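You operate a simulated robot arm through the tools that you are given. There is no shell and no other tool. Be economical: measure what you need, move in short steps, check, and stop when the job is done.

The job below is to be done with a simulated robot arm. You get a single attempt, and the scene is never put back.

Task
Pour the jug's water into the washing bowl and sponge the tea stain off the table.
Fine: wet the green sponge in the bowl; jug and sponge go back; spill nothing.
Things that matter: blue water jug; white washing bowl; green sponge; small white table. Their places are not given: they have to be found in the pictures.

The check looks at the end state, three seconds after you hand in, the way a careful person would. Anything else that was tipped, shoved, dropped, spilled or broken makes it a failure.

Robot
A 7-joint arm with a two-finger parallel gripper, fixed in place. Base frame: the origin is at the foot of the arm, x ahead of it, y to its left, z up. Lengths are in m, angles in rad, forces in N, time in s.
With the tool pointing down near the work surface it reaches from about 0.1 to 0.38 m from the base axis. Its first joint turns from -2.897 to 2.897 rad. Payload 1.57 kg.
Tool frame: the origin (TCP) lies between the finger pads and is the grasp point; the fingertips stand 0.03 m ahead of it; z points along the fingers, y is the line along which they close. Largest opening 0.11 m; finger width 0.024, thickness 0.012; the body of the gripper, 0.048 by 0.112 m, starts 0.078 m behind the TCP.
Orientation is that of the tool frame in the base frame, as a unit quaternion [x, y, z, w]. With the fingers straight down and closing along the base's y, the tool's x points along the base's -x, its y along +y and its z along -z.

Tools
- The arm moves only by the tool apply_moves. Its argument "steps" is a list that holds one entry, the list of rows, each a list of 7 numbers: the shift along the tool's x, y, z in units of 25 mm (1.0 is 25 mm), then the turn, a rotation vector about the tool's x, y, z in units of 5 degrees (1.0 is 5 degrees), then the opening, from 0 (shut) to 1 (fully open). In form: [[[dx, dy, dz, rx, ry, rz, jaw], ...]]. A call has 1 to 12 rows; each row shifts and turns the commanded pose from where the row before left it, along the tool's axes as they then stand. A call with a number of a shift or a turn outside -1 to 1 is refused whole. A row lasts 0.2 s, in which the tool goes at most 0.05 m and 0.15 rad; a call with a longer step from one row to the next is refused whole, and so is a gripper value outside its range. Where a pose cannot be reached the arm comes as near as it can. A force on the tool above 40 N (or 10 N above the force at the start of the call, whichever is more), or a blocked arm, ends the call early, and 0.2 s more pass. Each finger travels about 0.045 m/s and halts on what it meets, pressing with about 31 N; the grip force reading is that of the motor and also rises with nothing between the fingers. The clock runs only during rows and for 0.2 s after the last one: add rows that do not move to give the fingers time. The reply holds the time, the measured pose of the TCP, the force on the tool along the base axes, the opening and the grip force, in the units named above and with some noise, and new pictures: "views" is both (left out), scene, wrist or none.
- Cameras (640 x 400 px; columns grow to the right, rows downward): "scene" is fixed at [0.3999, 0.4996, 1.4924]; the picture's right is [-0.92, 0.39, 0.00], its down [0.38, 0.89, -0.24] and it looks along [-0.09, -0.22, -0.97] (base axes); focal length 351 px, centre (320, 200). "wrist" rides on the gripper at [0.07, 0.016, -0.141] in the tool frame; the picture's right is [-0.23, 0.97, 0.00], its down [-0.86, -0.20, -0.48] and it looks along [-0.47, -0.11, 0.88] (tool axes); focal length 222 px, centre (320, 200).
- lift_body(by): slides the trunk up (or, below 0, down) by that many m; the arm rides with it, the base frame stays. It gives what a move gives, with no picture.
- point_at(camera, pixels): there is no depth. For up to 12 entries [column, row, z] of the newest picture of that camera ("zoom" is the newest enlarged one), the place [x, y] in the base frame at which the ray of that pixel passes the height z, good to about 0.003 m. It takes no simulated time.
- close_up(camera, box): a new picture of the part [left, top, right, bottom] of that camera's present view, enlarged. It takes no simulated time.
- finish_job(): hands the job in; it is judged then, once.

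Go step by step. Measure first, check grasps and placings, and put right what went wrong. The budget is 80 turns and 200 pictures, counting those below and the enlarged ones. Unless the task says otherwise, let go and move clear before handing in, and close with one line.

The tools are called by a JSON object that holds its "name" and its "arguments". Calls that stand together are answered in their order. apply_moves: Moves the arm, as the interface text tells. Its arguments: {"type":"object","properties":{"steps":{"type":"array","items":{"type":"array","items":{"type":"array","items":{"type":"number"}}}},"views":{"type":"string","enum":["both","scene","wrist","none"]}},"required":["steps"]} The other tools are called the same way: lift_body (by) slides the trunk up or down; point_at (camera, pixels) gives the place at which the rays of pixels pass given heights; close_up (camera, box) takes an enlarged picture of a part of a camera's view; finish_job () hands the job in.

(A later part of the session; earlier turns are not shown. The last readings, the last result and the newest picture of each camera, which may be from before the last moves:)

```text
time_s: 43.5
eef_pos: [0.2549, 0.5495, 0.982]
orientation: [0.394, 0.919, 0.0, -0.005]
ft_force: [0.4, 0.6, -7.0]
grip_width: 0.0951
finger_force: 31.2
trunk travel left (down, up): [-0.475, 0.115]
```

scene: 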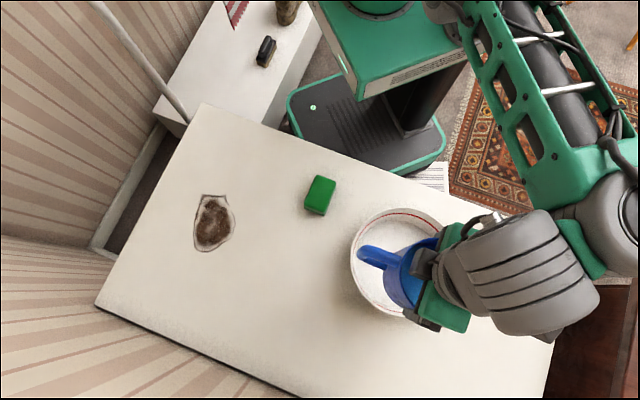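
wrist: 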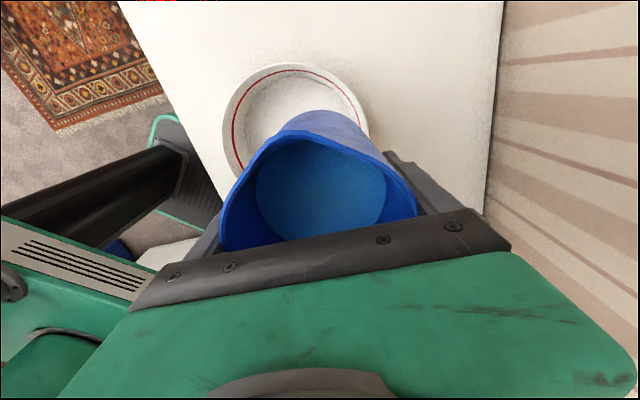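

The jug is above the bowl, level and full. I'll turn it about the vertical so the spout faces the robot, the orientation I tested for pouring.

{"name": "apply_moves", "arguments": {"steps": [[[0, 0, 0, 0, 0, -0.5, 0.6], [0, 0, 0, 0, 0, -0.9, 0.6], [0, 0, 0, 0, 0, -1, 0.6], [0, 0, 0, 0, 0, -1, 0.6], [0, 0, 0, 0, 0, -1, 0.6], [0, 0, 0, 0, 0, -1, 0.6], [0, 0, 0, 0, 0, -1, 0.6], [0, 0, 0, 0, 0, -1, 0.6], [0, 0, 0, 0, 0, -1, 0.6], [0, 0, 0, 0, 0, -1, 0.6], [0, 0, 0, 0, 0, -1, 0.6], [0, 0, 0, 0, 0, -1, 0.6]]], "views": "none"}}

{"name": "apply_moves", "arguments": {"steps": [[[0, 0, 0, 0, 0, -1, 0.6], [0, 0, 0, 0, 0, -1, 0.6], [0, 0, 0, 0, 0, -1, 0.6], [0, 0, 0, 0, 0, -1, 0.6], [0, 0, 0, 0, 0, -1, 0.6], [0, 0, 0, 0, 0, -1, 0.6], [0, 0, 0, 0, 0, -1, 0.6], [0, 0, 0, 0, 0, -1, 0.6], [0, 0, 0, 0, 0, -1, 0.6], [0, 0, 0, 0, 0, -0.7, 0.6], [0, 0, 0, 0, 0, 0, 0.6]]]}}

```text
time_s: 46.0
eef_pos: [0.2541, 0.5484, 0.9802]
orientation: [-0.094, 0.996, 0.002, -0.004]
ft_force: [-0.3, -0.7, -5.7]
grip_width: 0.0951
finger_force: 30.9
trunk travel left (down, up): [-0.475, 0.115]
```

```text
time_s: 48.5
eef_pos: [0.2556, 0.5489, 0.979]
orientation: [-0.494, 0.869, 0.003, -0.002]
ft_force: [0.0, -0.2, -6.5]
grip_width: 0.0952
finger_force: 31.2
trunk travel left (down, up): [-0.475, 0.115]
```

scene: 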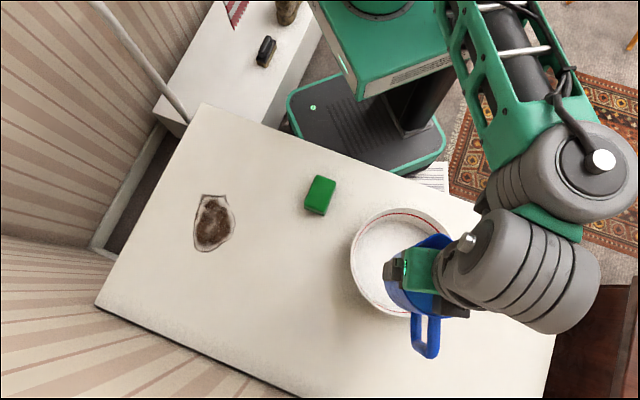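
wrist: 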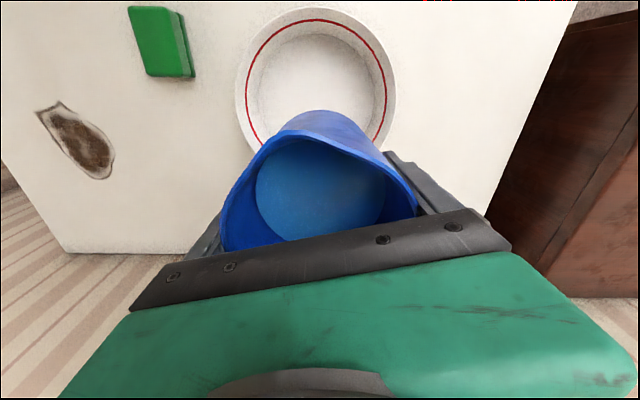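

The spout now faces the robot over the bowl. I'll shift so the lip starts just beyond the bowl centre and lower a little, then begin a gentle tilt to 30°.

{"name": "apply_moves", "arguments": {"steps": [[[-0.3, 0.05, 0.3, 0, 0, 0, 0.6], [-0.5, 0.09, 0.5, 0, 0, 0, 0.6], [-0.5, 0.09, 0.5, 0, 0, 0, 0.6], [-0.5, 0.08, 0.5, 0, 0, 0, 0.6], [-0.4, 0.05, 0.4, 0, 0, 0, 0.6], [-0.2, 0.03, 0.2, 0, 0, 0, 0.6], [0, 0, 0, 0, -0.4, 0, 0.6], [0, 0, 0, 0, -0.7, 0, 0.6], [0, 0, 0, 0, -1, 0, 0.6], [0, 0, 0, 0, -1, 0, 0.6], [0, 0, 0, 0, -1, 0, 0.6], [0, 0, 0, 0, -1, 0, 0.6]]]}}

```text
time_s: 51.0
eef_pos: [0.2858, 0.6268, 0.9214]
orientation: [-0.489, 0.862, 0.068, 0.113]
ft_force: [0.0, -0.5, -5.7]
grip_width: 0.0953
finger_force: 30.5
out of reach, approached as far as the arm can: row 9, 10, 11, 12
trunk travel left (down, up): [-0.475, 0.115]
```

scene: 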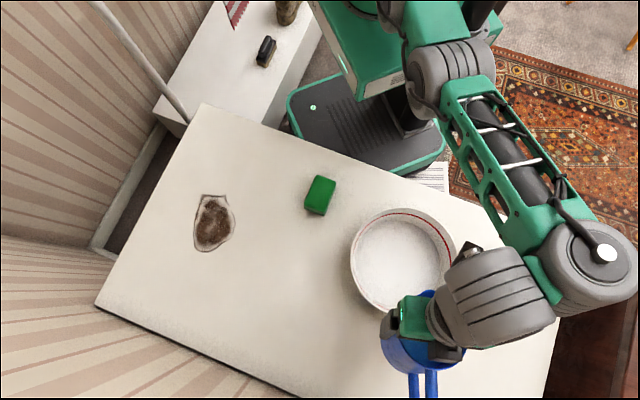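
wrist: 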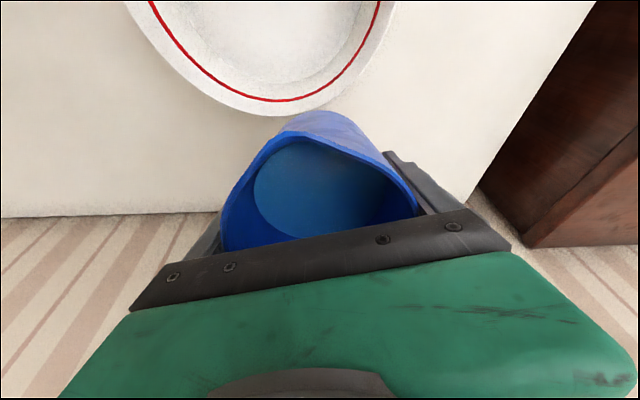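

The tilt ran out of reach here at 15° because this is too far out for this trunk height. I'll pull back and up toward the tested pose, with a lower trunk and higher arm, keeping the jug steady.

{"name": "apply_moves", "arguments": {"steps": [[[0.1, 0, -0.4, 0, 0, 0, 0.6], [0.16, 0, -0.7, 0, 0, 0, 0.6], [0.16, 0, -0.7, 0, 0, 0, 0.6], [0.16, 0, -0.7, 0, 0, 0, 0.6], [0.16, 0, -0.7, 0, 0, 0, 0.6], [0.16, 0, -0.7, 0, 0, 0, 0.6], [0.16, 0, -0.7, 0, 0, 0, 0.6], [0.16, 0, -0.7, 0, 0, 0, 0.6], [0.16, 0, -0.7, 0, 0, 0, 0.6], [0.16, 0, -0.6, 0, 0, 0, 0.6], [0.1, 0, -0.4, 0, 0, 0, 0.6], [0, 0, 0, 0, 0, 0, 0.6]]], "views": "none"}}

{"name": "lift_body", "arguments": {"by": -0.1}}

```text
time_s: 53.6
eef_pos: [0.2566, 0.5982, 1.087]
orientation: [-0.488, 0.863, 0.065, 0.11]
ft_force: [0.5, -0.4, -7.1]
grip_width: 0.0948
finger_force: 31.3
out of reach, approached as far as the arm can: row 1, 2, 3, 4, 5, 6, 7, 8
trunk travel left (down, up): [-0.475, 0.115]
```

```text
time_s: 55.0
eef_pos: [0.2567, 0.597, 0.9874]
orientation: [-0.488, 0.863, 0.067, 0.112]
ft_force: [-0.2, -0.5, -7.2]
grip_width: 0.0952
finger_force: 31.4
trunk travel left (down, up): [-0.375, 0.215]
```

At the tested trunk height now, with the TCP at (0.257, 0.597, 0.987). I'll centre it laterally, come in 2 cm and tilt to 35°, still below pouring.

{"name": "apply_moves", "arguments": {"steps": [[[0.26, -0.18, -0.07, 0, 0, 0, 0.6], [0.26, -0.18, -0.07, 0, 0, 0, 0.6], [0.26, -0.18, -0.07, 0, 0, 0, 0.6], [0, 0, 0, 0, -0.6, 0, 0.6], [0, 0, 0, 0, -0.8, 0, 0.6], [0, 0, 0, 0, -0.8, 0, 0.6], [0, 0, 0, 0, -0.8, 0, 0.6], [0, 0, 0, 0, -0.8, 0, 0.6], [0, 0, 0, 0, 0, 0, 0.6]]]}}

```text
time_s: 57.0
eef_pos: [0.2817, 0.65, 1.0202]
orientation: [-0.47, 0.833, 0.146, 0.253]
ft_force: [-0.3, 0.4, -6.8]
grip_width: 0.0949
finger_force: 31.3
out of reach, approached as far as the arm can: row 1, 2, 3, 4, 5, 6, 7, 8
trunk travel left (down, up): [-0.375, 0.215]
```

scene: 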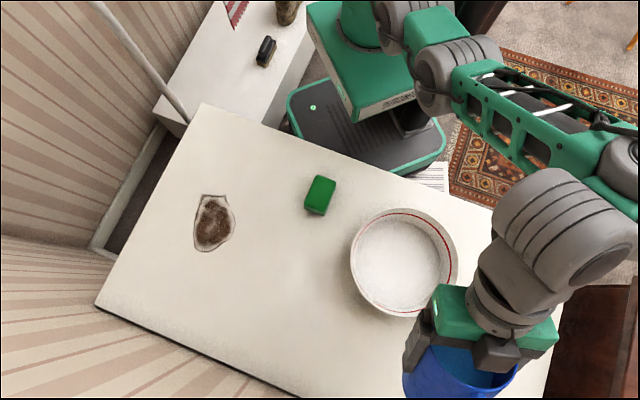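
wrist: 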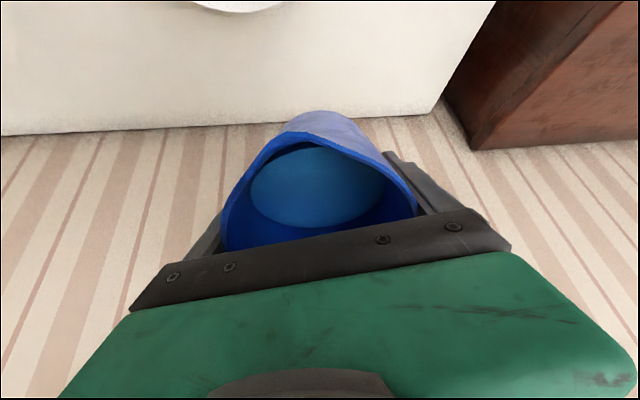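

The arm drifted outward to (0.282, 0.650), so it is caught at a joint limit, though the water is still calm. I'll level the jug and bring it back to the exact pose I tested, (0.246, 0.544, 1.007).

{"name": "apply_moves", "arguments": {"steps": [[[0, 0, 0, 0, 0.6, 0, 0.6], [0, 0, 0, 0, 0.8, 0, 0.6], [0, 0, 0, 0, 0.9, 0, 0.6], [0, 0, 0, 0, 0.9, 0, 0.6], [0, 0, 0, 0, 0.9, 0, 0.6], [0, 0, 0, 0, 0.9, 0, 0.6], [0, 0, 0, 0, 0.8, 0, 0.6], [0, 0, 0, 0, 0.5, 0, 0.6], [0, 0, 0, 0, 0.4, 0, 0.6], [0, 0, 0, 0, 0, 0, 0.6]]], "views": "none"}}

{"name": "apply_moves", "arguments": {"steps": [[[0.3, -0.1, 0.06, 0, 0, 0, 0.6], [0.55, -0.12, 0.06, 0, 0, 0, 0.6], [0.55, -0.12, 0.06, 0, 0, 0, 0.6], [0.55, -0.12, 0.06, 0, 0, 0, 0.6], [0.55, -0.12, 0.06, 0, 0, 0, 0.6], [0.55, -0.12, 0.06, 0, 0, 0, 0.6], [0.55, -0.12, 0.06, 0, 0, 0, 0.6], [0.5, -0.12, 0.06, 0, 0, 0, 0.6], [0.3, 0, 0, 0, 0, 0, 0.6], [0, 0, 0, 0, 0, 0, 0.6]]]}}

```text
time_s: 59.2
eef_pos: [0.2405, 0.6037, 0.9846]
orientation: [-0.492, 0.87, 0.004, 0.002]
ft_force: [-0.4, 0.1, -6.0]
grip_width: 0.0948
finger_force: 30.8
out of reach, approached as far as the arm can: row 4, 5, 6, 7, 9
trunk travel left (down, up): [-0.375, 0.215]
```

```text
time_s: 61.4
eef_pos: [0.2047, 0.4975, 0.969]
orientation: [-0.493, 0.87, 0.004, 0.002]
ft_force: [-0.9, 0.0, -6.1]
grip_width: 0.0951
finger_force: 30.5
trunk travel left (down, up): [-0.375, 0.215]
```

scene: 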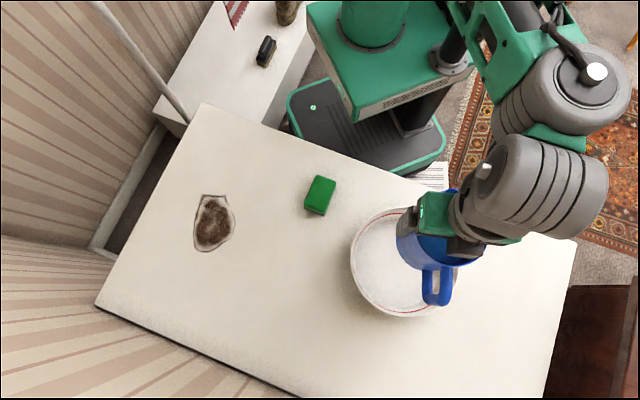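
wrist: 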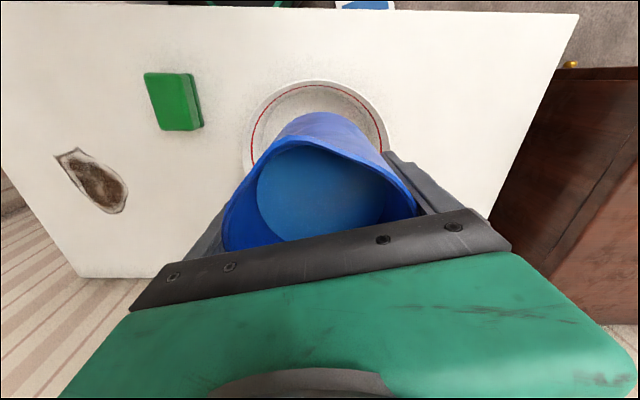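

The jug is level at (0.205, 0.498, 0.969). I'll move to the tested pose and try a small 20° tilt to see if it tracks.

{"name": "apply_moves", "arguments": {"steps": [[[-0.3, -0.06, -0.3, 0, 0, 0, 0.6], [-0.5, -0.1, -0.4, 0, 0, 0, 0.6], [-0.6, -0.1, -0.4, 0, 0, 0, 0.6], [-0.6, -0.1, -0.3, 0, 0, 0, 0.6], [-0.4, -0.1, -0.1, 0, 0, 0, 0.6], [0, 0, 0, 0, -0.5, 0, 0.6], [0, 0, 0, 0, -0.8, 0, 0.6], [0, 0, 0, 0, -0.8, 0, 0.6], [0, 0, 0, 0, -0.8, 0, 0.6], [0, 0, 0, 0, -0.8, 0, 0.6], [0, 0, 0, 0, 0, 0, 0.6]]], "views": "scene"}}

```text
time_s: 63.8
eef_pos: [0.2453, 0.5429, 1.007]
orientation: [-0.485, 0.859, 0.084, 0.142]
ft_force: [1.0, 0.6, -5.2]
grip_width: 0.0948
finger_force: 30.8
trunk travel left (down, up): [-0.375, 0.215]
```

scene: 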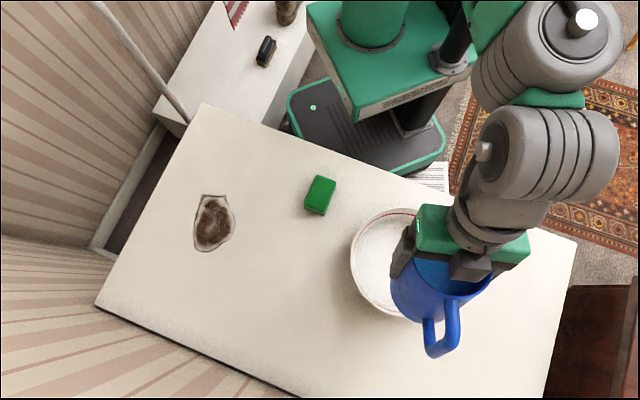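

Tracking is good here at 19° of tilt. I'll tilt to about 33°, still below the pour point, and then move outward and down so the lip lies just beyond the bowl centre.

{"name": "apply_moves", "arguments": {"steps": [[[0, 0, 0, 0, -0.6, 0, 0.6], [0, 0, 0, 0, -0.8, 0, 0.6], [0, 0, 0, 0, -0.8, 0, 0.6], [0, 0, 0, 0, -0.6, 0, 0.6], [-0.08, 0.03, 0.3, 0, 0, 0, 0.6], [-0.16, 0.03, 0.5, 0, 0, 0, 0.6], [-0.16, 0.03, 0.55, 0, 0, 0, 0.6], [-0.16, 0.03, 0.55, 0, 0, 0, 0.6], [-0.16, 0.03, 0.5, 0, 0, 0, 0.6], [-0.16, 0.02, 0.4, 0, 0, 0, 0.6], [-0.08, 0, 0.2, 0, 0, 0, 0.6], [0, 0, 0, 0, 0, 0, 0.6]]]}}

```text
time_s: 66.4
eef_pos: [0.2737, 0.5978, 0.9563]
orientation: [-0.472, 0.835, 0.142, 0.245]
ft_force: [0.0, 0.3, -6.6]
grip_width: 0.0949
finger_force: 30.8
trunk travel left (down, up): [-0.375, 0.215]
```

scene: 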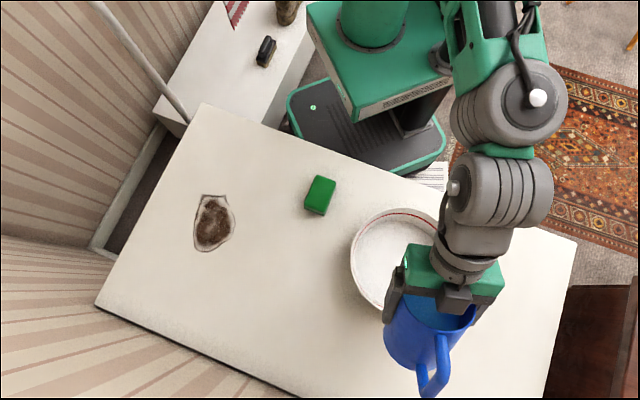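
wrist: 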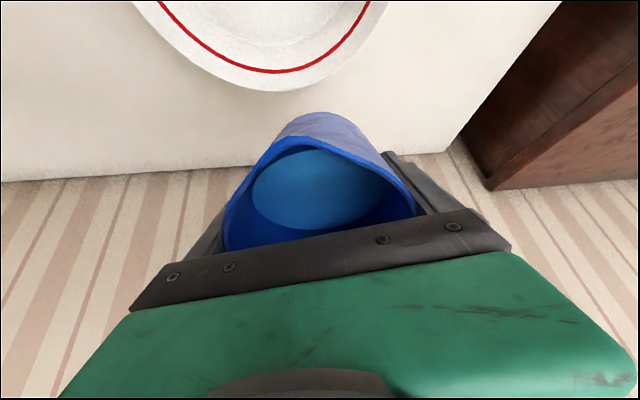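

The jug is at 33° of tilt with the lip computed about 1.6 cm beyond the bowl centre. I'll lower 3.5 cm and tilt slowly to start the pour.

{"name": "apply_moves", "arguments": {"steps": [[[0.25, 0, 0.39, 0, 0, 0, 0.6], [0.25, 0, 0.39, 0, 0, 0, 0.6], [0.25, 0, 0.39, 0, 0, 0, 0.6], [0, 0, 0, 0, -0.6, 0, 0.6], [0, 0, 0, 0, -0.6, 0, 0.6], [0, 0, 0, 0, -0.6, 0, 0.6], [0, 0, 0, 0, -0.6, 0, 0.6], [0, 0, 0, 0, -0.4, 0, 0.6], [0, 0, 0, 0, 0, 0, 0.6]]]}}

```text
time_s: 68.4
eef_pos: [0.2731, 0.5981, 0.9232]
orientation: [-0.451, 0.799, 0.198, 0.345]
ft_force: [-0.9, -0.8, -6.3]
grip_width: 0.0948
finger_force: 31.1
trunk travel left (down, up): [-0.375, 0.215]
```

scene: 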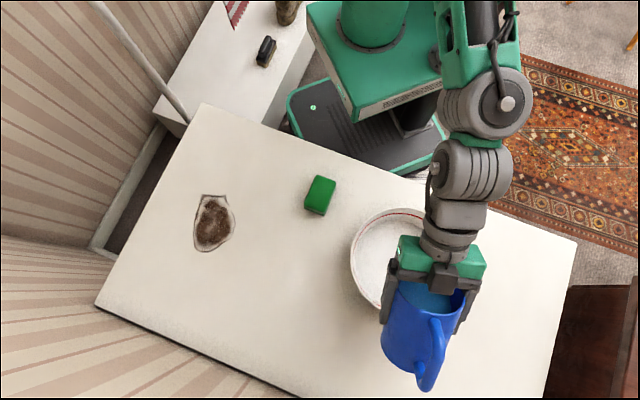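
wrist: 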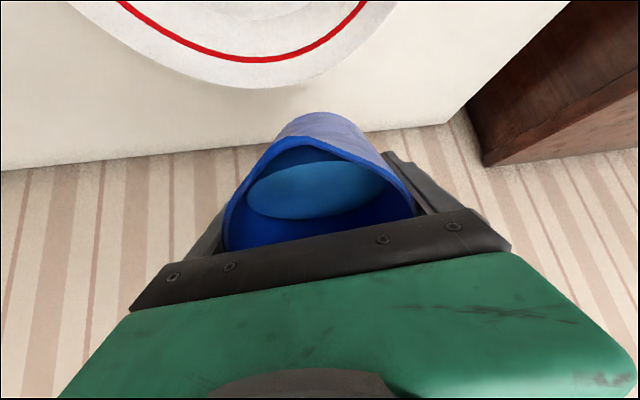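

At 47° of tilt the water is still inside. I'll continue slowly.

{"name": "apply_moves", "arguments": {"steps": [[[0, 0, 0, 0, -0.6, 0, 0.6], [0, 0, 0, 0, -0.6, 0, 0.6], [0, 0, 0, 0, -0.5, 0, 0.6], [0, 0, 0, 0, -0.4, 0, 0.6], [0, 0, 0, 0, 0, 0, 0.6], [0, 0, 0, 0, 0, 0, 0.6]]]}}

```text
time_s: 69.8
eef_pos: [0.2711, 0.5977, 0.9229]
orientation: [-0.431, 0.764, 0.239, 0.416]
ft_force: [-0.3, 0.5, -4.7]
grip_width: 0.0949
finger_force: 30.3
trunk travel left (down, up): [-0.375, 0.215]
```

scene: 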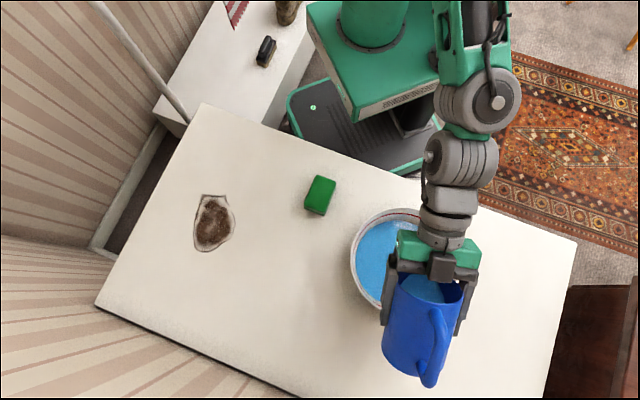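
wrist: 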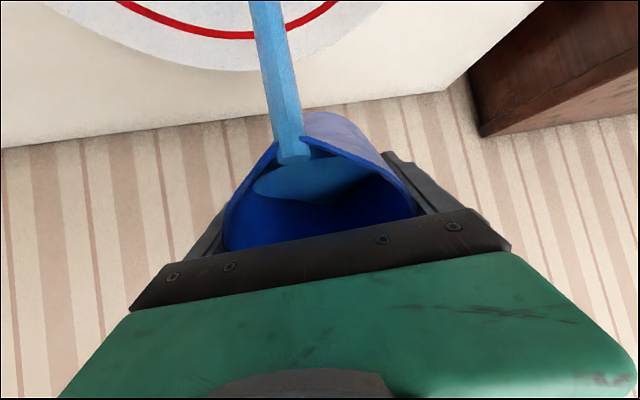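

The stream runs straight into the bowl and water is collecting there. I'll continue the tilt slowly.

{"name": "apply_moves", "arguments": {"steps": [[[0, 0, 0, 0, -0.4, 0, 0.6], [0, 0, 0, 0, -0.4, 0, 0.6], [0, 0, 0, 0, -0.4, 0, 0.6], [0, 0, 0, 0, -0.4, 0, 0.6], [0, 0, 0, 0, -0.4, 0, 0.6], [0, 0, 0, 0, -0.4, 0, 0.6], [0, 0, 0, 0, -0.4, 0, 0.6], [0, 0, 0, 0, -0.4, 0, 0.6], [0, 0, 0, 0, 0, 0, 0.6], [0, 0, 0, 0, 0, 0, 0.6]]]}}

```text
time_s: 72.0
eef_pos: [0.2718, 0.5973, 0.9218]
orientation: [-0.395, 0.698, 0.297, 0.518]
ft_force: [0.2, 0.9, -2.4]
grip_width: 0.0951
finger_force: 30.8
trunk travel left (down, up): [-0.375, 0.215]
```

scene: 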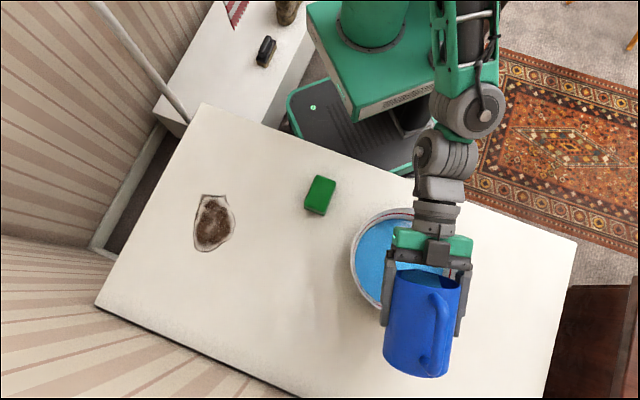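
wrist: 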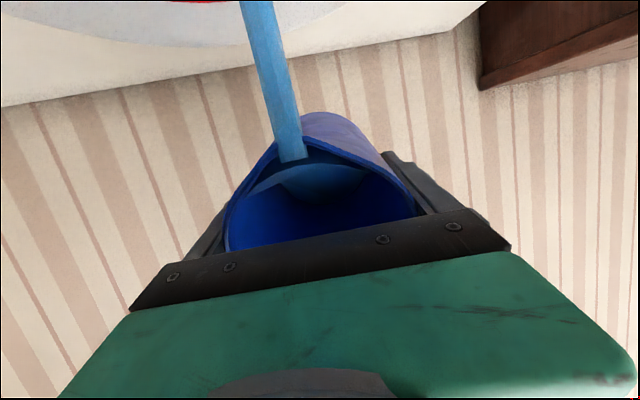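

At 73° the load is down to about 2.4 N and the stream is still well inside the bowl. I'll raise slightly for clearance while tilting to about 91°.

{"name": "apply_moves", "arguments": {"steps": [[[-0.21, 0, -0.16, 0, -0.5, 0, 0.6], [-0.21, 0, -0.16, 0, -0.6, 0, 0.6], [-0.21, 0, -0.16, 0, -0.6, 0, 0.6], [-0.21, 0, -0.16, 0, -0.6, 0, 0.6], [-0.21, 0, -0.16, 0, -0.6, 0, 0.6], [-0.21, 0, -0.16, 0, -0.6, 0, 0.6], [0, 0, 0, 0, 0, 0, 0.6], [0, 0, 0, 0, 0, 0, 0.6], [0, 0, 0, 0, 0, 0, 0.6]]]}}

```text
time_s: 74.0
eef_pos: [0.2623, 0.5818, 0.9578]
orientation: [-0.344, 0.612, 0.353, 0.619]
ft_force: [0.6, 0.0, -1.7]
grip_width: 0.0949
finger_force: 31.3
trunk travel left (down, up): [-0.375, 0.215]
```

scene: 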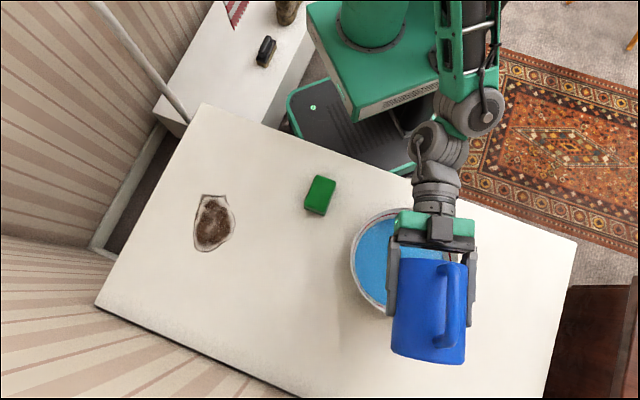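
wrist: 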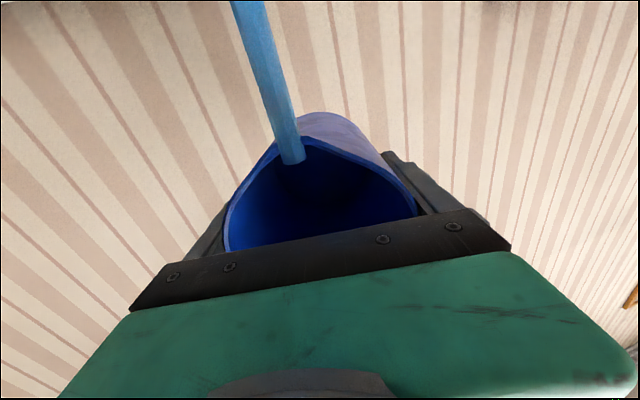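

The jug is nearly empty at 91°, with about 1.7 N of load. I'll go on to about 106° with more height and wait for the drips.

{"name": "apply_moves", "arguments": {"steps": [[[-0.25, 0, 0, 0, -0.6, 0, 0.6], [-0.25, 0, 0, 0, -0.6, 0, 0.6], [-0.25, 0, 0, 0, -0.6, 0, 0.6], [-0.25, 0, 0, 0, -0.6, 0, 0.6], [-0.25, 0, 0, 0, -0.6, 0, 0.6], [0, 0, 0, 0, 0, 0, 0.6], [0, 0, 0, 0, 0, 0, 0.6], [0, 0, 0, 0, 0, 0, 0.6], [0, 0, 0, 0, 0, 0, 0.6], [0, 0, 0, 0, 0, 0, 0.6]]]}}

```text
time_s: 76.2
eef_pos: [0.2603, 0.5779, 0.9873]
orientation: [-0.295, 0.526, 0.394, 0.694]
ft_force: [0.1, 0.6, -0.9]
grip_width: 0.0947
finger_force: 30.5
trunk travel left (down, up): [-0.375, 0.215]
```

scene: 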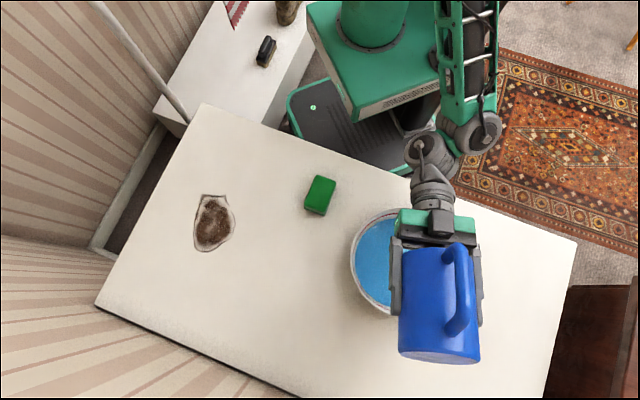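
wrist: 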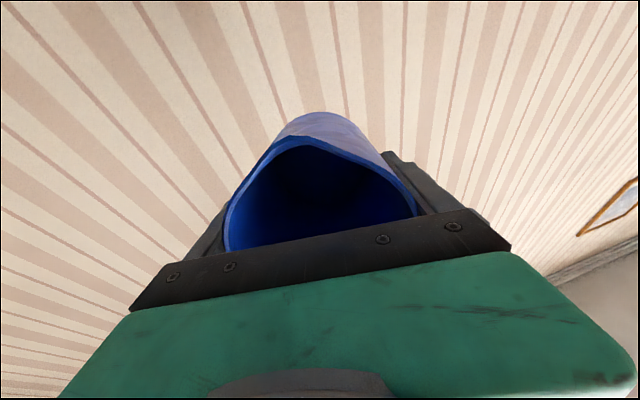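

The jug is empty and the stream has stopped. I'll tilt it back upright along the same path.

{"name": "apply_moves", "arguments": {"steps": [[[0, 0, 0, 0, 1, 0, 0.6], [0, 0, 0, 0, 1, 0, 0.6], [0, 0, 0, 0, 1, 0, 0.6], [0, 0, 0, 0, 1, 0, 0.6], [0, 0, 0, 0, 1, 0, 0.6], [0, 0, 0, 0, 1, 0, 0.6], [0, 0, 0, 0, 1, 0, 0.6], [0, 0, 0, 0, 1, 0, 0.6], [0, 0, 0, 0, 1, 0, 0.6], [0, 0, 0, 0, 1, 0, 0.6], [0, 0, 0, 0, 1, 0, 0.6], [0, 0, 0, 0, 1, 0, 0.6]]], "views": "none"}}

{"name": "apply_moves", "arguments": {"steps": [[[0, 0, 0, 0, 1, 0, 0.6], [0, 0, 0, 0, 1, 0, 0.6], [0.23, 0, -0.38, 0, 0.5, 0, 0.6], [0.23, 0, -0.38, 0, 0, 0, 0.6], [0.23, 0, -0.38, 0, 0, 0, 0.6], [0.23, 0, -0.2, 0, 0, 0, 0.6], [0, 0, 0, 0, 1, 0, 0.6], [0, 0, 0, 0, 1, 0, 0.6], [0, 0, 0, 0, 1, 0, 0.6], [0, 0, 0, 0, 1, 0, 0.6], [0, 0, 0, 0, 1, 0, 0.6], [0, 0, 0, 0, 1, 0, 0.6]]], "views": "scene"}}

```text
time_s: 78.8
eef_pos: [0.2607, 0.5793, 0.9883]
orientation: [-0.453, 0.803, 0.193, 0.337]
ft_force: [-1.0, 0.1, -1.2]
grip_width: 0.0948
finger_force: 31.5
trunk travel left (down, up): [-0.375, 0.215]
```

```text
time_s: 81.4
eef_pos: [0.2418, 0.5464, 1.0039]
orientation: [-0.493, 0.869, 0.017, 0.024]
ft_force: [-0.4, 0.1, -1.0]
grip_width: 0.095
finger_force: 31.1
trunk travel left (down, up): [-0.375, 0.215]
```

scene: 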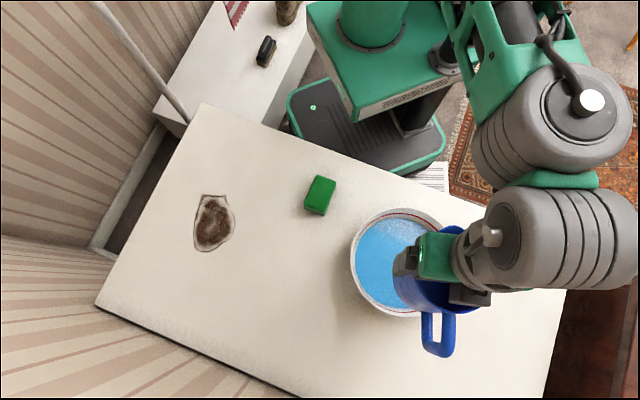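

The bowl holds the water and the table around it looks clean. I'll level the jug and yaw it back to its original heading.

{"name": "apply_moves", "arguments": {"steps": [[[0, 0, 0, 0, 0.67, 0, 0.6], [0, 0, 0, 0, 0, 1, 0.6], [0, 0, 0, 0, 0, 1, 0.6], [0, 0, 0, 0, 0, 1, 0.6], [0, 0, 0, 0, 0, 1, 0.6], [0, 0, 0, 0, 0, 1, 0.6], [0, 0, 0, 0, 0, 1, 0.6], [0, 0, 0, 0, 0, 1, 0.6], [0, 0, 0, 0, 0, 1, 0.6], [0, 0, 0, 0, 0, 1, 0.6], [0, 0, 0, 0, 0, 1, 0.6], [0, 0, 0, 0, 0, 1, 0.6]]], "views": "none"}}

{"name": "apply_moves", "arguments": {"steps": [[[0, 0, 0, 0, 0, 1, 0.6], [0, 0, 0, 0, 0, 1, 0.6], [0, 0, 0, 0, 0, 1, 0.6], [0, 0, 0, 0, 0, 1, 0.6], [0, 0, 0, 0, 0, 1, 0.6], [0, 0, 0, 0, 0, 1, 0.6], [0, 0, 0, 0, 0, 1, 0.6], [0, 0, 0, 0, 0, 1, 0.6], [0, 0, 0, 0, 0, 1, 0.6], [0, 0, 0, 0, 0, 1, 0.6], [0, 0, 0, 0, 0, 0.1, 0.6]]], "views": "none"}}

{"name": "lift_body", "arguments": {"by": 0.1}}

```text
time_s: 84.0
eef_pos: [0.2413, 0.5459, 1.0033]
orientation: [-0.035, 0.999, 0.003, -0.002]
ft_force: [0.4, 0.8, -2.6]
grip_width: 0.0949
finger_force: 30.5
trunk travel left (down, up): [-0.375, 0.215]
```

```text
time_s: 86.4
eef_pos: [0.2409, 0.5469, 1.0027]
orientation: [0.394, 0.919, 0.0, -0.003]
ft_force: [0.1, -0.2, -1.5]
grip_width: 0.0949
finger_force: 30.7
trunk travel left (down, up): [-0.375, 0.215]
```

```text
time_s: 87.7
eef_pos: [0.2417, 0.5457, 1.1029]
orientation: [0.393, 0.92, 0.0, -0.003]
ft_force: [0.0, 0.0, -2.0]
grip_width: 0.0951
finger_force: 31.1
trunk travel left (down, up): [-0.475, 0.115]
```

Heading restored. Now I'll descend a bit and carry the jug back over its home spot.

{"name": "apply_moves", "arguments": {"steps": [[[0, 0, 1, 0, 0, 0, 0.6], [0, 0, 1, 0, 0, 0, 0.6], [0, 0, 1, 0, 0, 0, 0.6], [0.956, -0.287, 0.8, 0, 0, 0, 0.6], [0.956, -0.287, 0.8, 0, 0, 0, 0.6], [0.956, -0.287, 0.4, 0, 0, 0, 0.6], [0.956, -0.287, 0, 0, 0, 0, 0.6], [0.956, -0.287, 0, 0, 0, 0, 0.6], [0.956, -0.287, 0, 0, 0, 0, 0.6], [0.956, -0.287, 0.2, 0, 0, 0, 0.6], [0.956, -0.287, 0.4, 0, 0, 0, 0.6], [0.956, -0.287, 0.5, 0, 0, 0, 0.6]]], "views": "none"}}

{"name": "apply_moves", "arguments": {"steps": [[[0, 0, 0.4, 0, 0, 0, 0.6], [0, 0, 0.4, 0, 0, 0, 0.6], [0, 0, 0, 0, 0, 0, 0.6], [0, 0, 0, 0, 0, 0, 0.6]]]}}

```text
time_s: 90.3
eef_pos: [0.0441, 0.6579, 0.9504]
orientation: [0.395, 0.919, -0.001, -0.002]
ft_force: [0.7, 0.1, -1.5]
grip_width: 0.0948
finger_force: 31.6
trunk travel left (down, up): [-0.475, 0.115]
```

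```text
time_s: 91.3
eef_pos: [0.0462, 0.6577, 0.932]
orientation: [0.394, 0.919, 0.001, -0.003]
ft_force: [0.0, -0.9, -1.5]
grip_width: 0.0947
finger_force: 31.4
trunk travel left (down, up): [-0.475, 0.115]
```

scene: 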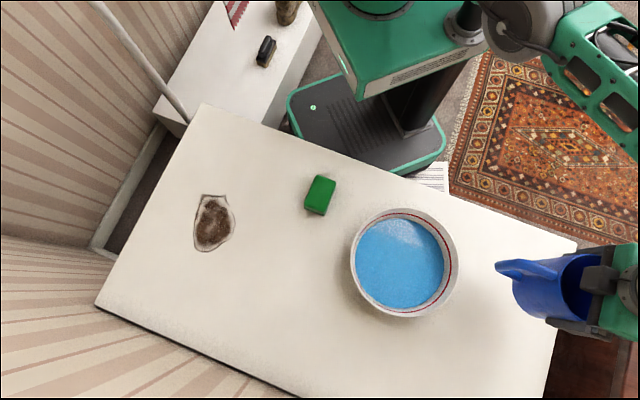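
wrist: 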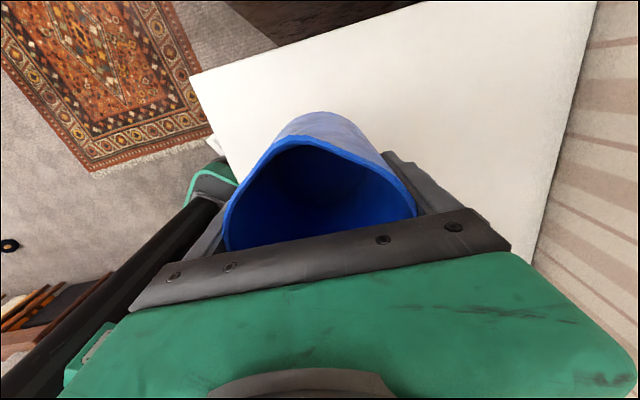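

Over home at (0.046, 0.658), and the table is dry. I'll lower to just above contact height, then slowly the rest.

{"name": "apply_moves", "arguments": {"steps": [[[0, 0, 0.7, 0, 0, 0, 0.6], [0, 0, 0.8, 0, 0, 0, 0.6], [0, 0, 0.8, 0, 0, 0, 0.6], [0, 0, 0.8, 0, 0, 0, 0.6], [0, 0, 0.7, 0, 0, 0, 0.6], [0, 0, 0.4, 0, 0, 0, 0.6], [0, 0, 0, 0, 0, 0, 0.6]]], "views": "none"}}

{"name": "apply_moves", "arguments": {"steps": [[[0, 0, 0.1, 0, 0, 0, 0.6], [0, 0, 0.1, 0, 0, 0, 0.6], [0, 0, 0.1, 0, 0, 0, 0.6], [0, 0, 0, 0, 0, 0, 0.6]]]}}

```text
time_s: 92.9
eef_pos: [0.0448, 0.6582, 0.826]
orientation: [0.395, 0.919, 0.001, -0.002]
ft_force: [0.4, -0.8, -1.2]
grip_width: 0.095
finger_force: 31.2
trunk travel left (down, up): [-0.475, 0.115]
```

```text
time_s: 93.9
eef_pos: [0.0453, 0.6581, 0.8195]
orientation: [0.394, 0.919, 0.001, -0.002]
ft_force: [0.0, -0.2, -1.4]
grip_width: 0.0949
finger_force: 30.4
trunk travel left (down, up): [-0.475, 0.115]
```

scene: 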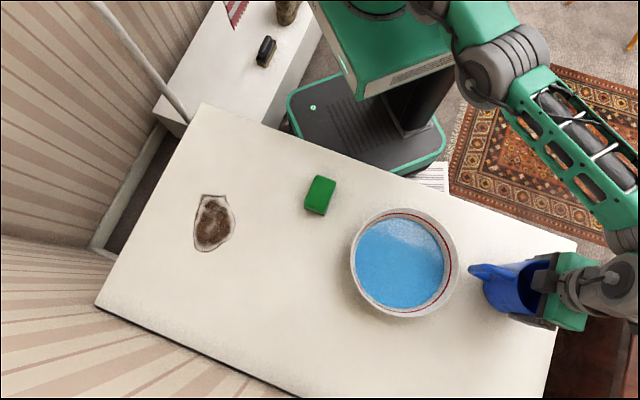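
wrist: 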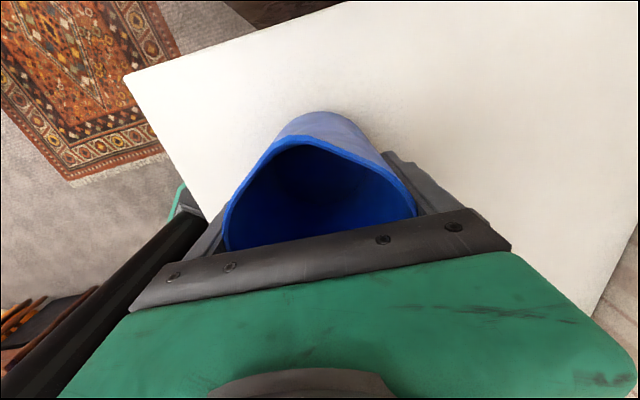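

No contact yet at z=0.8195. I'll keep lowering in 2 mm steps until the table takes the weight.

{"name": "apply_moves", "arguments": {"steps": [[[0, 0, 0.08, 0, 0, 0, 0.6], [0, 0, 0.08, 0, 0, 0, 0.6], [0, 0, 0, 0, 0, 0, 0.6]]], "views": "none"}}

{"name": "apply_moves", "arguments": {"steps": [[[0, 0, 0.08, 0, 0, 0, 0.6], [0, 0, 0, 0, 0, 0, 0.6]]], "views": "none"}}

{"name": "apply_moves", "arguments": {"steps": [[[0, 0, 0.08, 0, 0, 0, 0.6], [0, 0, 0, 0, 0, 0, 0.6]]], "views": "none"}}

```text
time_s: 94.7
eef_pos: [0.0465, 0.6587, 0.8174]
orientation: [0.394, 0.919, 0.002, -0.003]
ft_force: [-0.4, -0.2, 6.9]
grip_width: 0.095
finger_force: 31.0
trunk travel left (down, up): [-0.475, 0.115]
```

```text
time_s: 95.3
eef_pos: [0.0453, 0.6594, 0.8167]
orientation: [0.394, 0.919, 0.003, -0.004]
ft_force: [-1.5, -1.6, 19.2]
grip_width: 0.0951
finger_force: 30.9
trunk travel left (down, up): [-0.475, 0.115]
```

```text
time_s: 95.9
eef_pos: [0.0445, 0.6594, 0.8122]
orientation: [0.395, 0.919, 0.003, -0.003]
ft_force: [0.5, 0.5, 17.1]
grip_width: 0.095
finger_force: 16.4
trunk travel left (down, up): [-0.475, 0.115]
```

The jug is seated on the table with an upward force. I'll ease off 2 mm and open.

{"name": "apply_moves", "arguments": {"steps": [[[0, 0, -0.08, 0, 0, 0, 0.6], [0, 0, 0, 0, 0, 0, 0.9], [0, 0, 0, 0, 0, 0, 0.95], [0, 0, 0, 0, 0, 0, 1], [0, 0, 0, 0, 0, 0, 1]]]}}

{"name": "close_up", "arguments": {"camera": "wrist", "box": [200, 110, 460, 270]}}

```text
time_s: 97.1
eef_pos: [0.0444, 0.6583, 0.8136]
orientation: [0.394, 0.919, 0.001, -0.002]
ft_force: [0.1, -0.3, 0.1]
grip_width: 0.1098
finger_force: 0.1
trunk travel left (down, up): [-0.475, 0.115]
```

scene: 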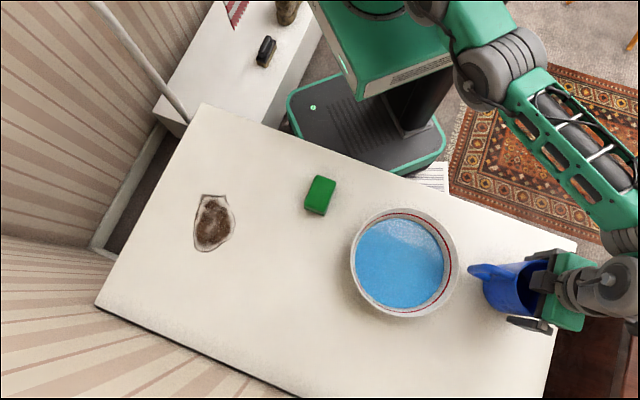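
wrist: 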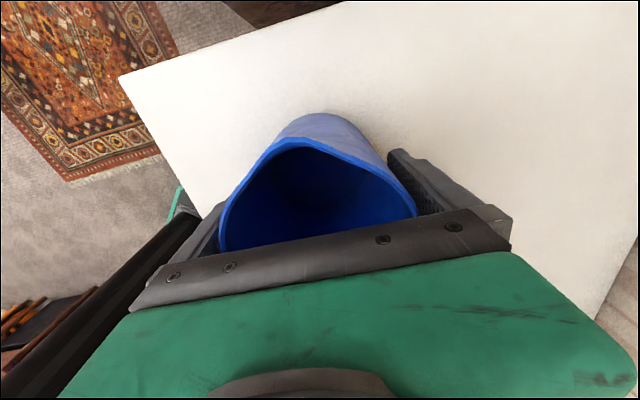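

```text
2.46 times, centred on (330, 190) of wrist
```

zoom: 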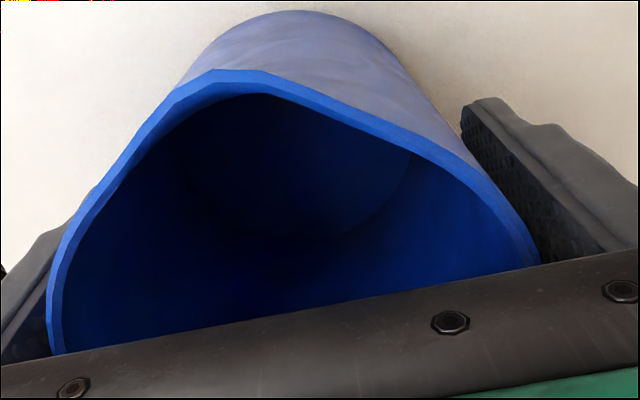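

Released with zero force. The left gap is tighter, so I'll shift 1.5 mm toward it and rise straight up.

{"name": "apply_moves", "arguments": {"steps": [[[0, -0.07, 0, 0, 0, 0, 1], [0, 0, -0.3, 0, 0, 0, 1], [0, 0, -0.4, 0, 0, 0, 1], [0, 0, -0.5, 0, 0, 0, 1], [0, 0, -0.5, 0, 0, 0, 1], [0, 0, -0.5, 0, 0, 0, 1], [0, 0, -0.6, 0, 0, 0, 1], [0, 0, -0.8, 0, 0, 0, 1], [0, 0, -1, 0, 0, 0, 1], [0, 0, -1, 0, 0, 0, 1], [0, 0, 0, 0, 0, 0, 1]]]}}

{"name": "close_up", "arguments": {"camera": "scene", "box": [420, 200, 620, 360]}}

```text
time_s: 99.5
eef_pos: [0.0434, 0.6597, 0.9502]
orientation: [0.394, 0.919, 0.001, -0.002]
ft_force: [-1.2, 0.2, 0.0]
grip_width: 0.1103
finger_force: 0.1
trunk travel left (down, up): [-0.475, 0.115]
```

scene: 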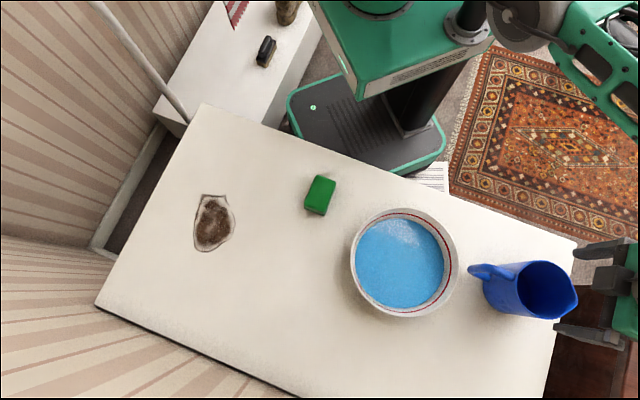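
wrist: 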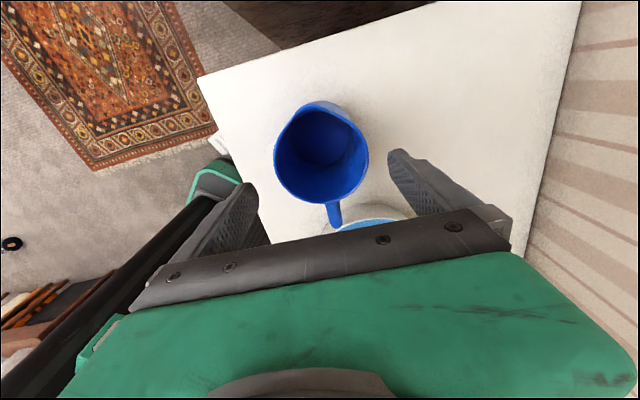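

```text
2.50 times, centred on (520, 280) of scene
```

zoom: 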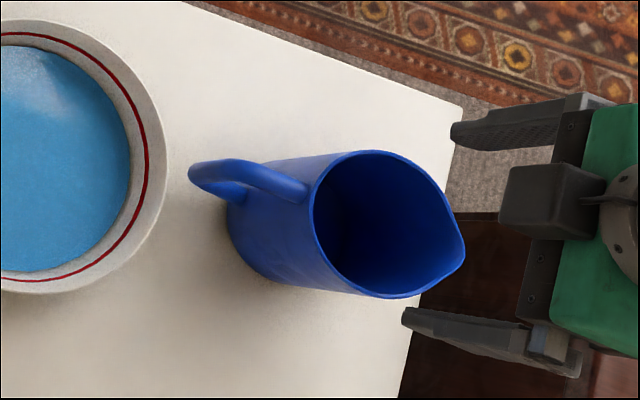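

The jug is back home, upright and empty, within a few millimetres. Next I'll travel high over to the sponge.

{"name": "apply_moves", "arguments": {"steps": [[[-0.97, -0.06, -0.2, 0, 0, 0, 1], [-0.97, -0.06, -0.2, 0, 0, 0, 1], [-0.97, -0.06, 0, 0, 0, 0, 1], [-0.97, -0.06, 0, 0, 0, 0, 1], [-0.97, -0.06, 0, 0, 0, 0, 1], [-0.97, -0.06, 0, 0, 0, 0, 1], [-0.97, -0.06, 0, 0, 0, 0, 1], [-0.97, -0.06, 0, 0, 0, 0, 1], [-0.97, -0.06, 0, 0, 0, 0, 1], [-0.97, -0.06, 0, 0, 0, 0, 1], [-0.97, -0.06, 0, 0, 0, 0, 1], [-0.97, -0.06, 0, 0, 0, 0, 1]]], "views": "none"}}

{"name": "apply_moves", "arguments": {"steps": [[[-0.97, -0.06, 0, 0, 0, -1, 1], [0, 0, 0, 0, 0, -1, 1], [0, 0, 0, 0, 0, -1, 1], [0, 0, 0, 0, 0, -1, 1], [0, 0, 0, 0, 0, -1, 1], [0, 0, 0, 0, 0, -1, 1], [0, 0, 0, 0, 0, -1, 1], [0, 0, 0, 0, 0, -1, 1], [0, 0, 0, 0, 0, -1, 1], [0, 0, 0, 0, 0, -1, 1], [0, 0, 0, 0, 0, -1, 1], [0, 0, 0, 0, 0, -1, 1]]], "views": "none"}}

{"name": "apply_moves", "arguments": {"steps": [[[0, 0, 0, 0, 0, -1, 1], [0, 0, 0, 0, 0, -1, 1], [0, 0, 0, 0, 0, -1, 1], [0, 0, 0, 0, 0, -1, 1], [0, 0, 0, 0, 0, -1, 1], [0, 0, 0, 0, 0, -1, 1], [0, 0, 0, 0, 0, -1, 1], [0, 0, 0, 0, 0, -0.5, 1], [0, 0, 0, 0, 0, 0, 1]]]}}

```text
time_s: 102.1
eef_pos: [0.2365, 0.442, 0.9866]
orientation: [0.393, 0.919, -0.003, -0.003]
ft_force: [0.1, -0.2, 0.2]
grip_width: 0.11
finger_force: 0.0
out of reach, approached as far as the arm can: row 7, 8, 9, 10, 12
trunk travel left (down, up): [-0.475, 0.115]
```

```text
time_s: 104.7
eef_pos: [0.2496, 0.4236, 0.9879]
orientation: [-0.12, 0.993, 0.0, -0.002]
ft_force: [-0.5, -0.1, 0.5]
grip_width: 0.1101
finger_force: 0.1
trunk travel left (down, up): [-0.475, 0.115]
```

```text
time_s: 106.7
eef_pos: [0.2498, 0.4226, 0.988]
orientation: [-0.431, 0.902, 0.001, -0.001]
ft_force: [-0.4, 0.5, 0.1]
grip_width: 0.1102
finger_force: 0.0
trunk travel left (down, up): [-0.475, 0.115]
```

scene: 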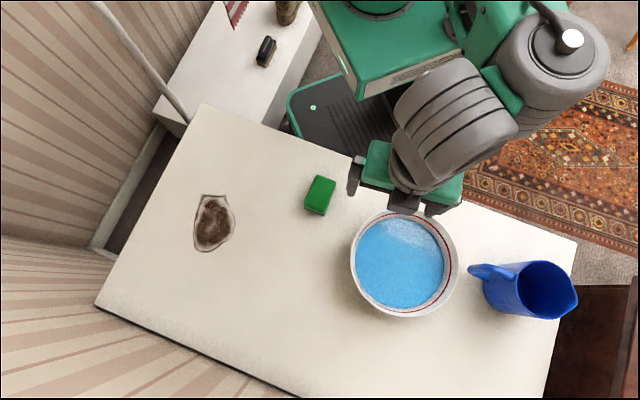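
wrist: 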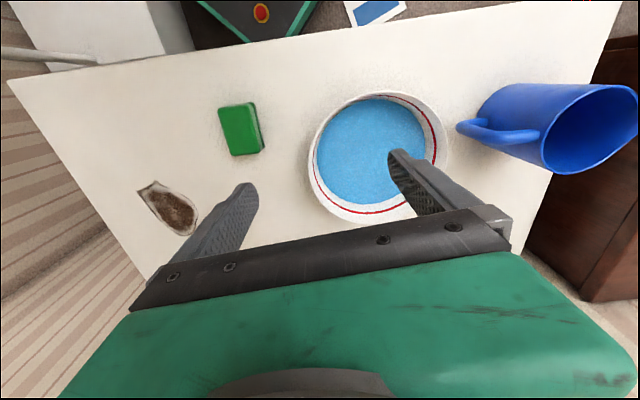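

Yaw is at 231°, aligned with the sponge's short side. I'll measure the sponge and the stain from this wrist view.

{"name": "close_up", "arguments": {"camera": "wrist", "box": [120, 80, 280, 240]}}

{"name": "close_up", "arguments": {"camera": "scene", "box": [170, 160, 350, 270]}}

```text
2.50 times, centred on (200, 160) of wrist
```

zoom: 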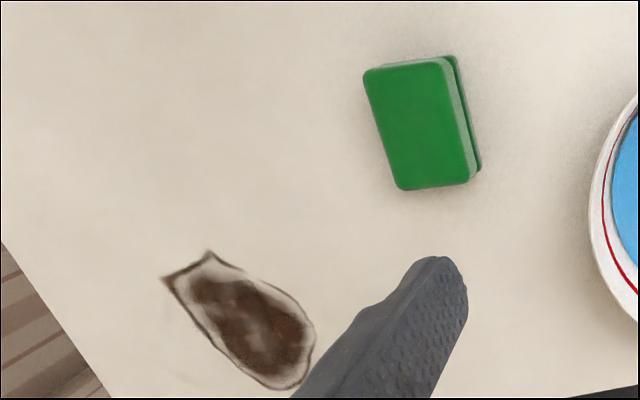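

```text
3.56 times, centred on (260, 215) of scene
```

zoom: 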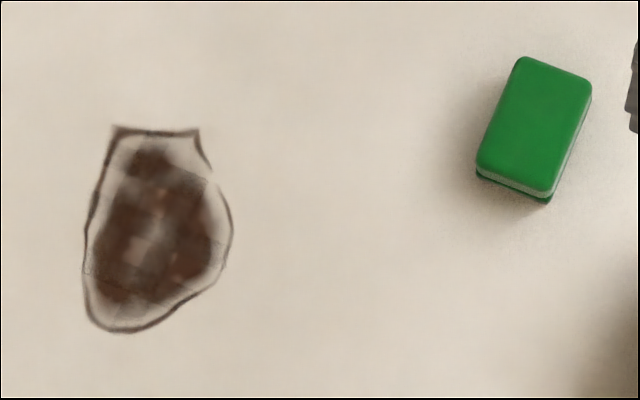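

{"name": "point_at", "arguments": {"camera": "wrist", "pixels": [[218, 109, 0.765], [248, 104, 0.765], [261, 153, 0.765], [232, 156, 0.765], [240, 130, 0.765], [240, 130, 0.785], [264, 147, 0.74], [184, 160, 0.74], [204, 181, 0.74], [245, 205, 0.74], [235, 235, 0.74]]}}

{"name": "point_at", "arguments": {"camera": "zoom", "pixels": [[520, 57, 0.765], [590, 83, 0.765], [550, 193, 0.765], [478, 165, 0.765], [535, 125, 0.765], [535, 125, 0.785], [552, 203, 0.74], [115, 127, 0.74], [198, 130, 0.74], [232, 220, 0.74], [125, 332, 0.74], [82, 265, 0.74]]}}

```text
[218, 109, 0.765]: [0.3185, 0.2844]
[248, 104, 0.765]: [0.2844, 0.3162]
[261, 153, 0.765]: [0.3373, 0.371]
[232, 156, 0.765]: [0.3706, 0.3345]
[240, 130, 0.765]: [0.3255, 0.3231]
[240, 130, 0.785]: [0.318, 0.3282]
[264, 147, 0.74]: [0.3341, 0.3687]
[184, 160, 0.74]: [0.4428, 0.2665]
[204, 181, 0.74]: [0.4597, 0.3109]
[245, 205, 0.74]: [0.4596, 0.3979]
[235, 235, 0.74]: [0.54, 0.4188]
```

```text
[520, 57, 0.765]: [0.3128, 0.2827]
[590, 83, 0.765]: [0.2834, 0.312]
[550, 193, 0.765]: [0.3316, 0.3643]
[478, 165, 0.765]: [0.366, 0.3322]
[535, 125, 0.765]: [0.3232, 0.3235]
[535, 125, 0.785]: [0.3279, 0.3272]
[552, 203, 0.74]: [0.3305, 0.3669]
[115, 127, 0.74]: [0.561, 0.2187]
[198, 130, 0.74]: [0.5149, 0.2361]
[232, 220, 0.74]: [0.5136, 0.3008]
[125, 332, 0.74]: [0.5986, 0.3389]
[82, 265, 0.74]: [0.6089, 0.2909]
```

The sponge centre is at (0.325, 0.3255), its top at about z=0.77 and its long axis at about 43.5°. I'll move above it with a small yaw correction.

{"name": "apply_moves", "arguments": {"steps": [[[0, 0, 0, 0, 0, 1, 1], [0, 0, 0, 0, 0, 0.5, 1], [0.1, -0.976, 0, 0, 0, 0, 1], [0.1, -0.976, 0, 0, 0, 0, 1], [0.1, -0.976, 0.2, 0, 0, 0, 1], [0.1, -0.976, 0.7, 0, 0, 0, 1], [0.1, -0.976, 0.8, 0, 0, 0, 1], [0, 0, 1, 0, 0, 0, 1], [0, 0, 1, 0, 0, 0, 1], [0, 0, 1, 0, 0, 0, 1], [0, 0, 0, 0, 0, 0, 1]]]}}

{"name": "close_up", "arguments": {"camera": "wrist", "box": [200, 110, 460, 270]}}

```text
time_s: 109.1
eef_pos: [0.3555, 0.3432, 0.9833]
orientation: [-0.372, 0.928, -0.019, -0.002]
ft_force: [0.2, -0.7, 0.3]
grip_width: 0.1099
finger_force: 0.1
out of reach, approached as far as the arm can: row 5, 6, 7, 8, 9, 10
trunk travel left (down, up): [-0.475, 0.115]
```

scene: 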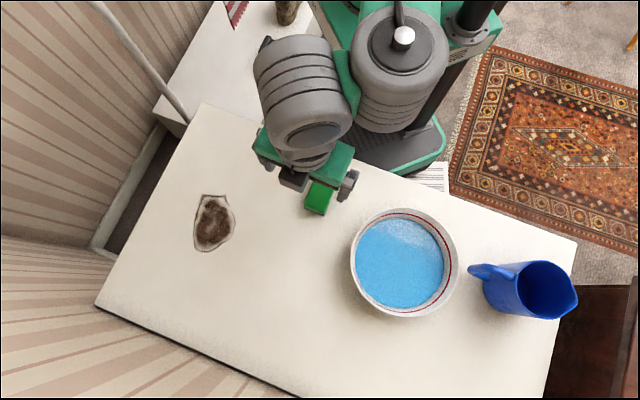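
wrist: 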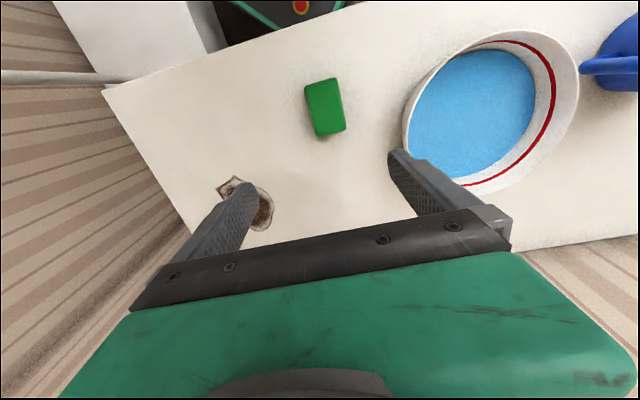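

```text
2.46 times, centred on (330, 190) of wrist
```

zoom: 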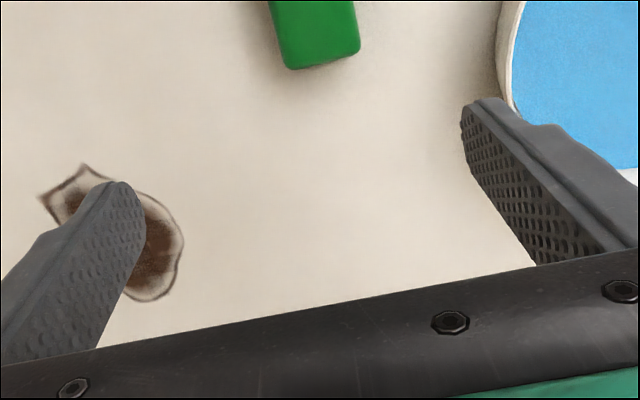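

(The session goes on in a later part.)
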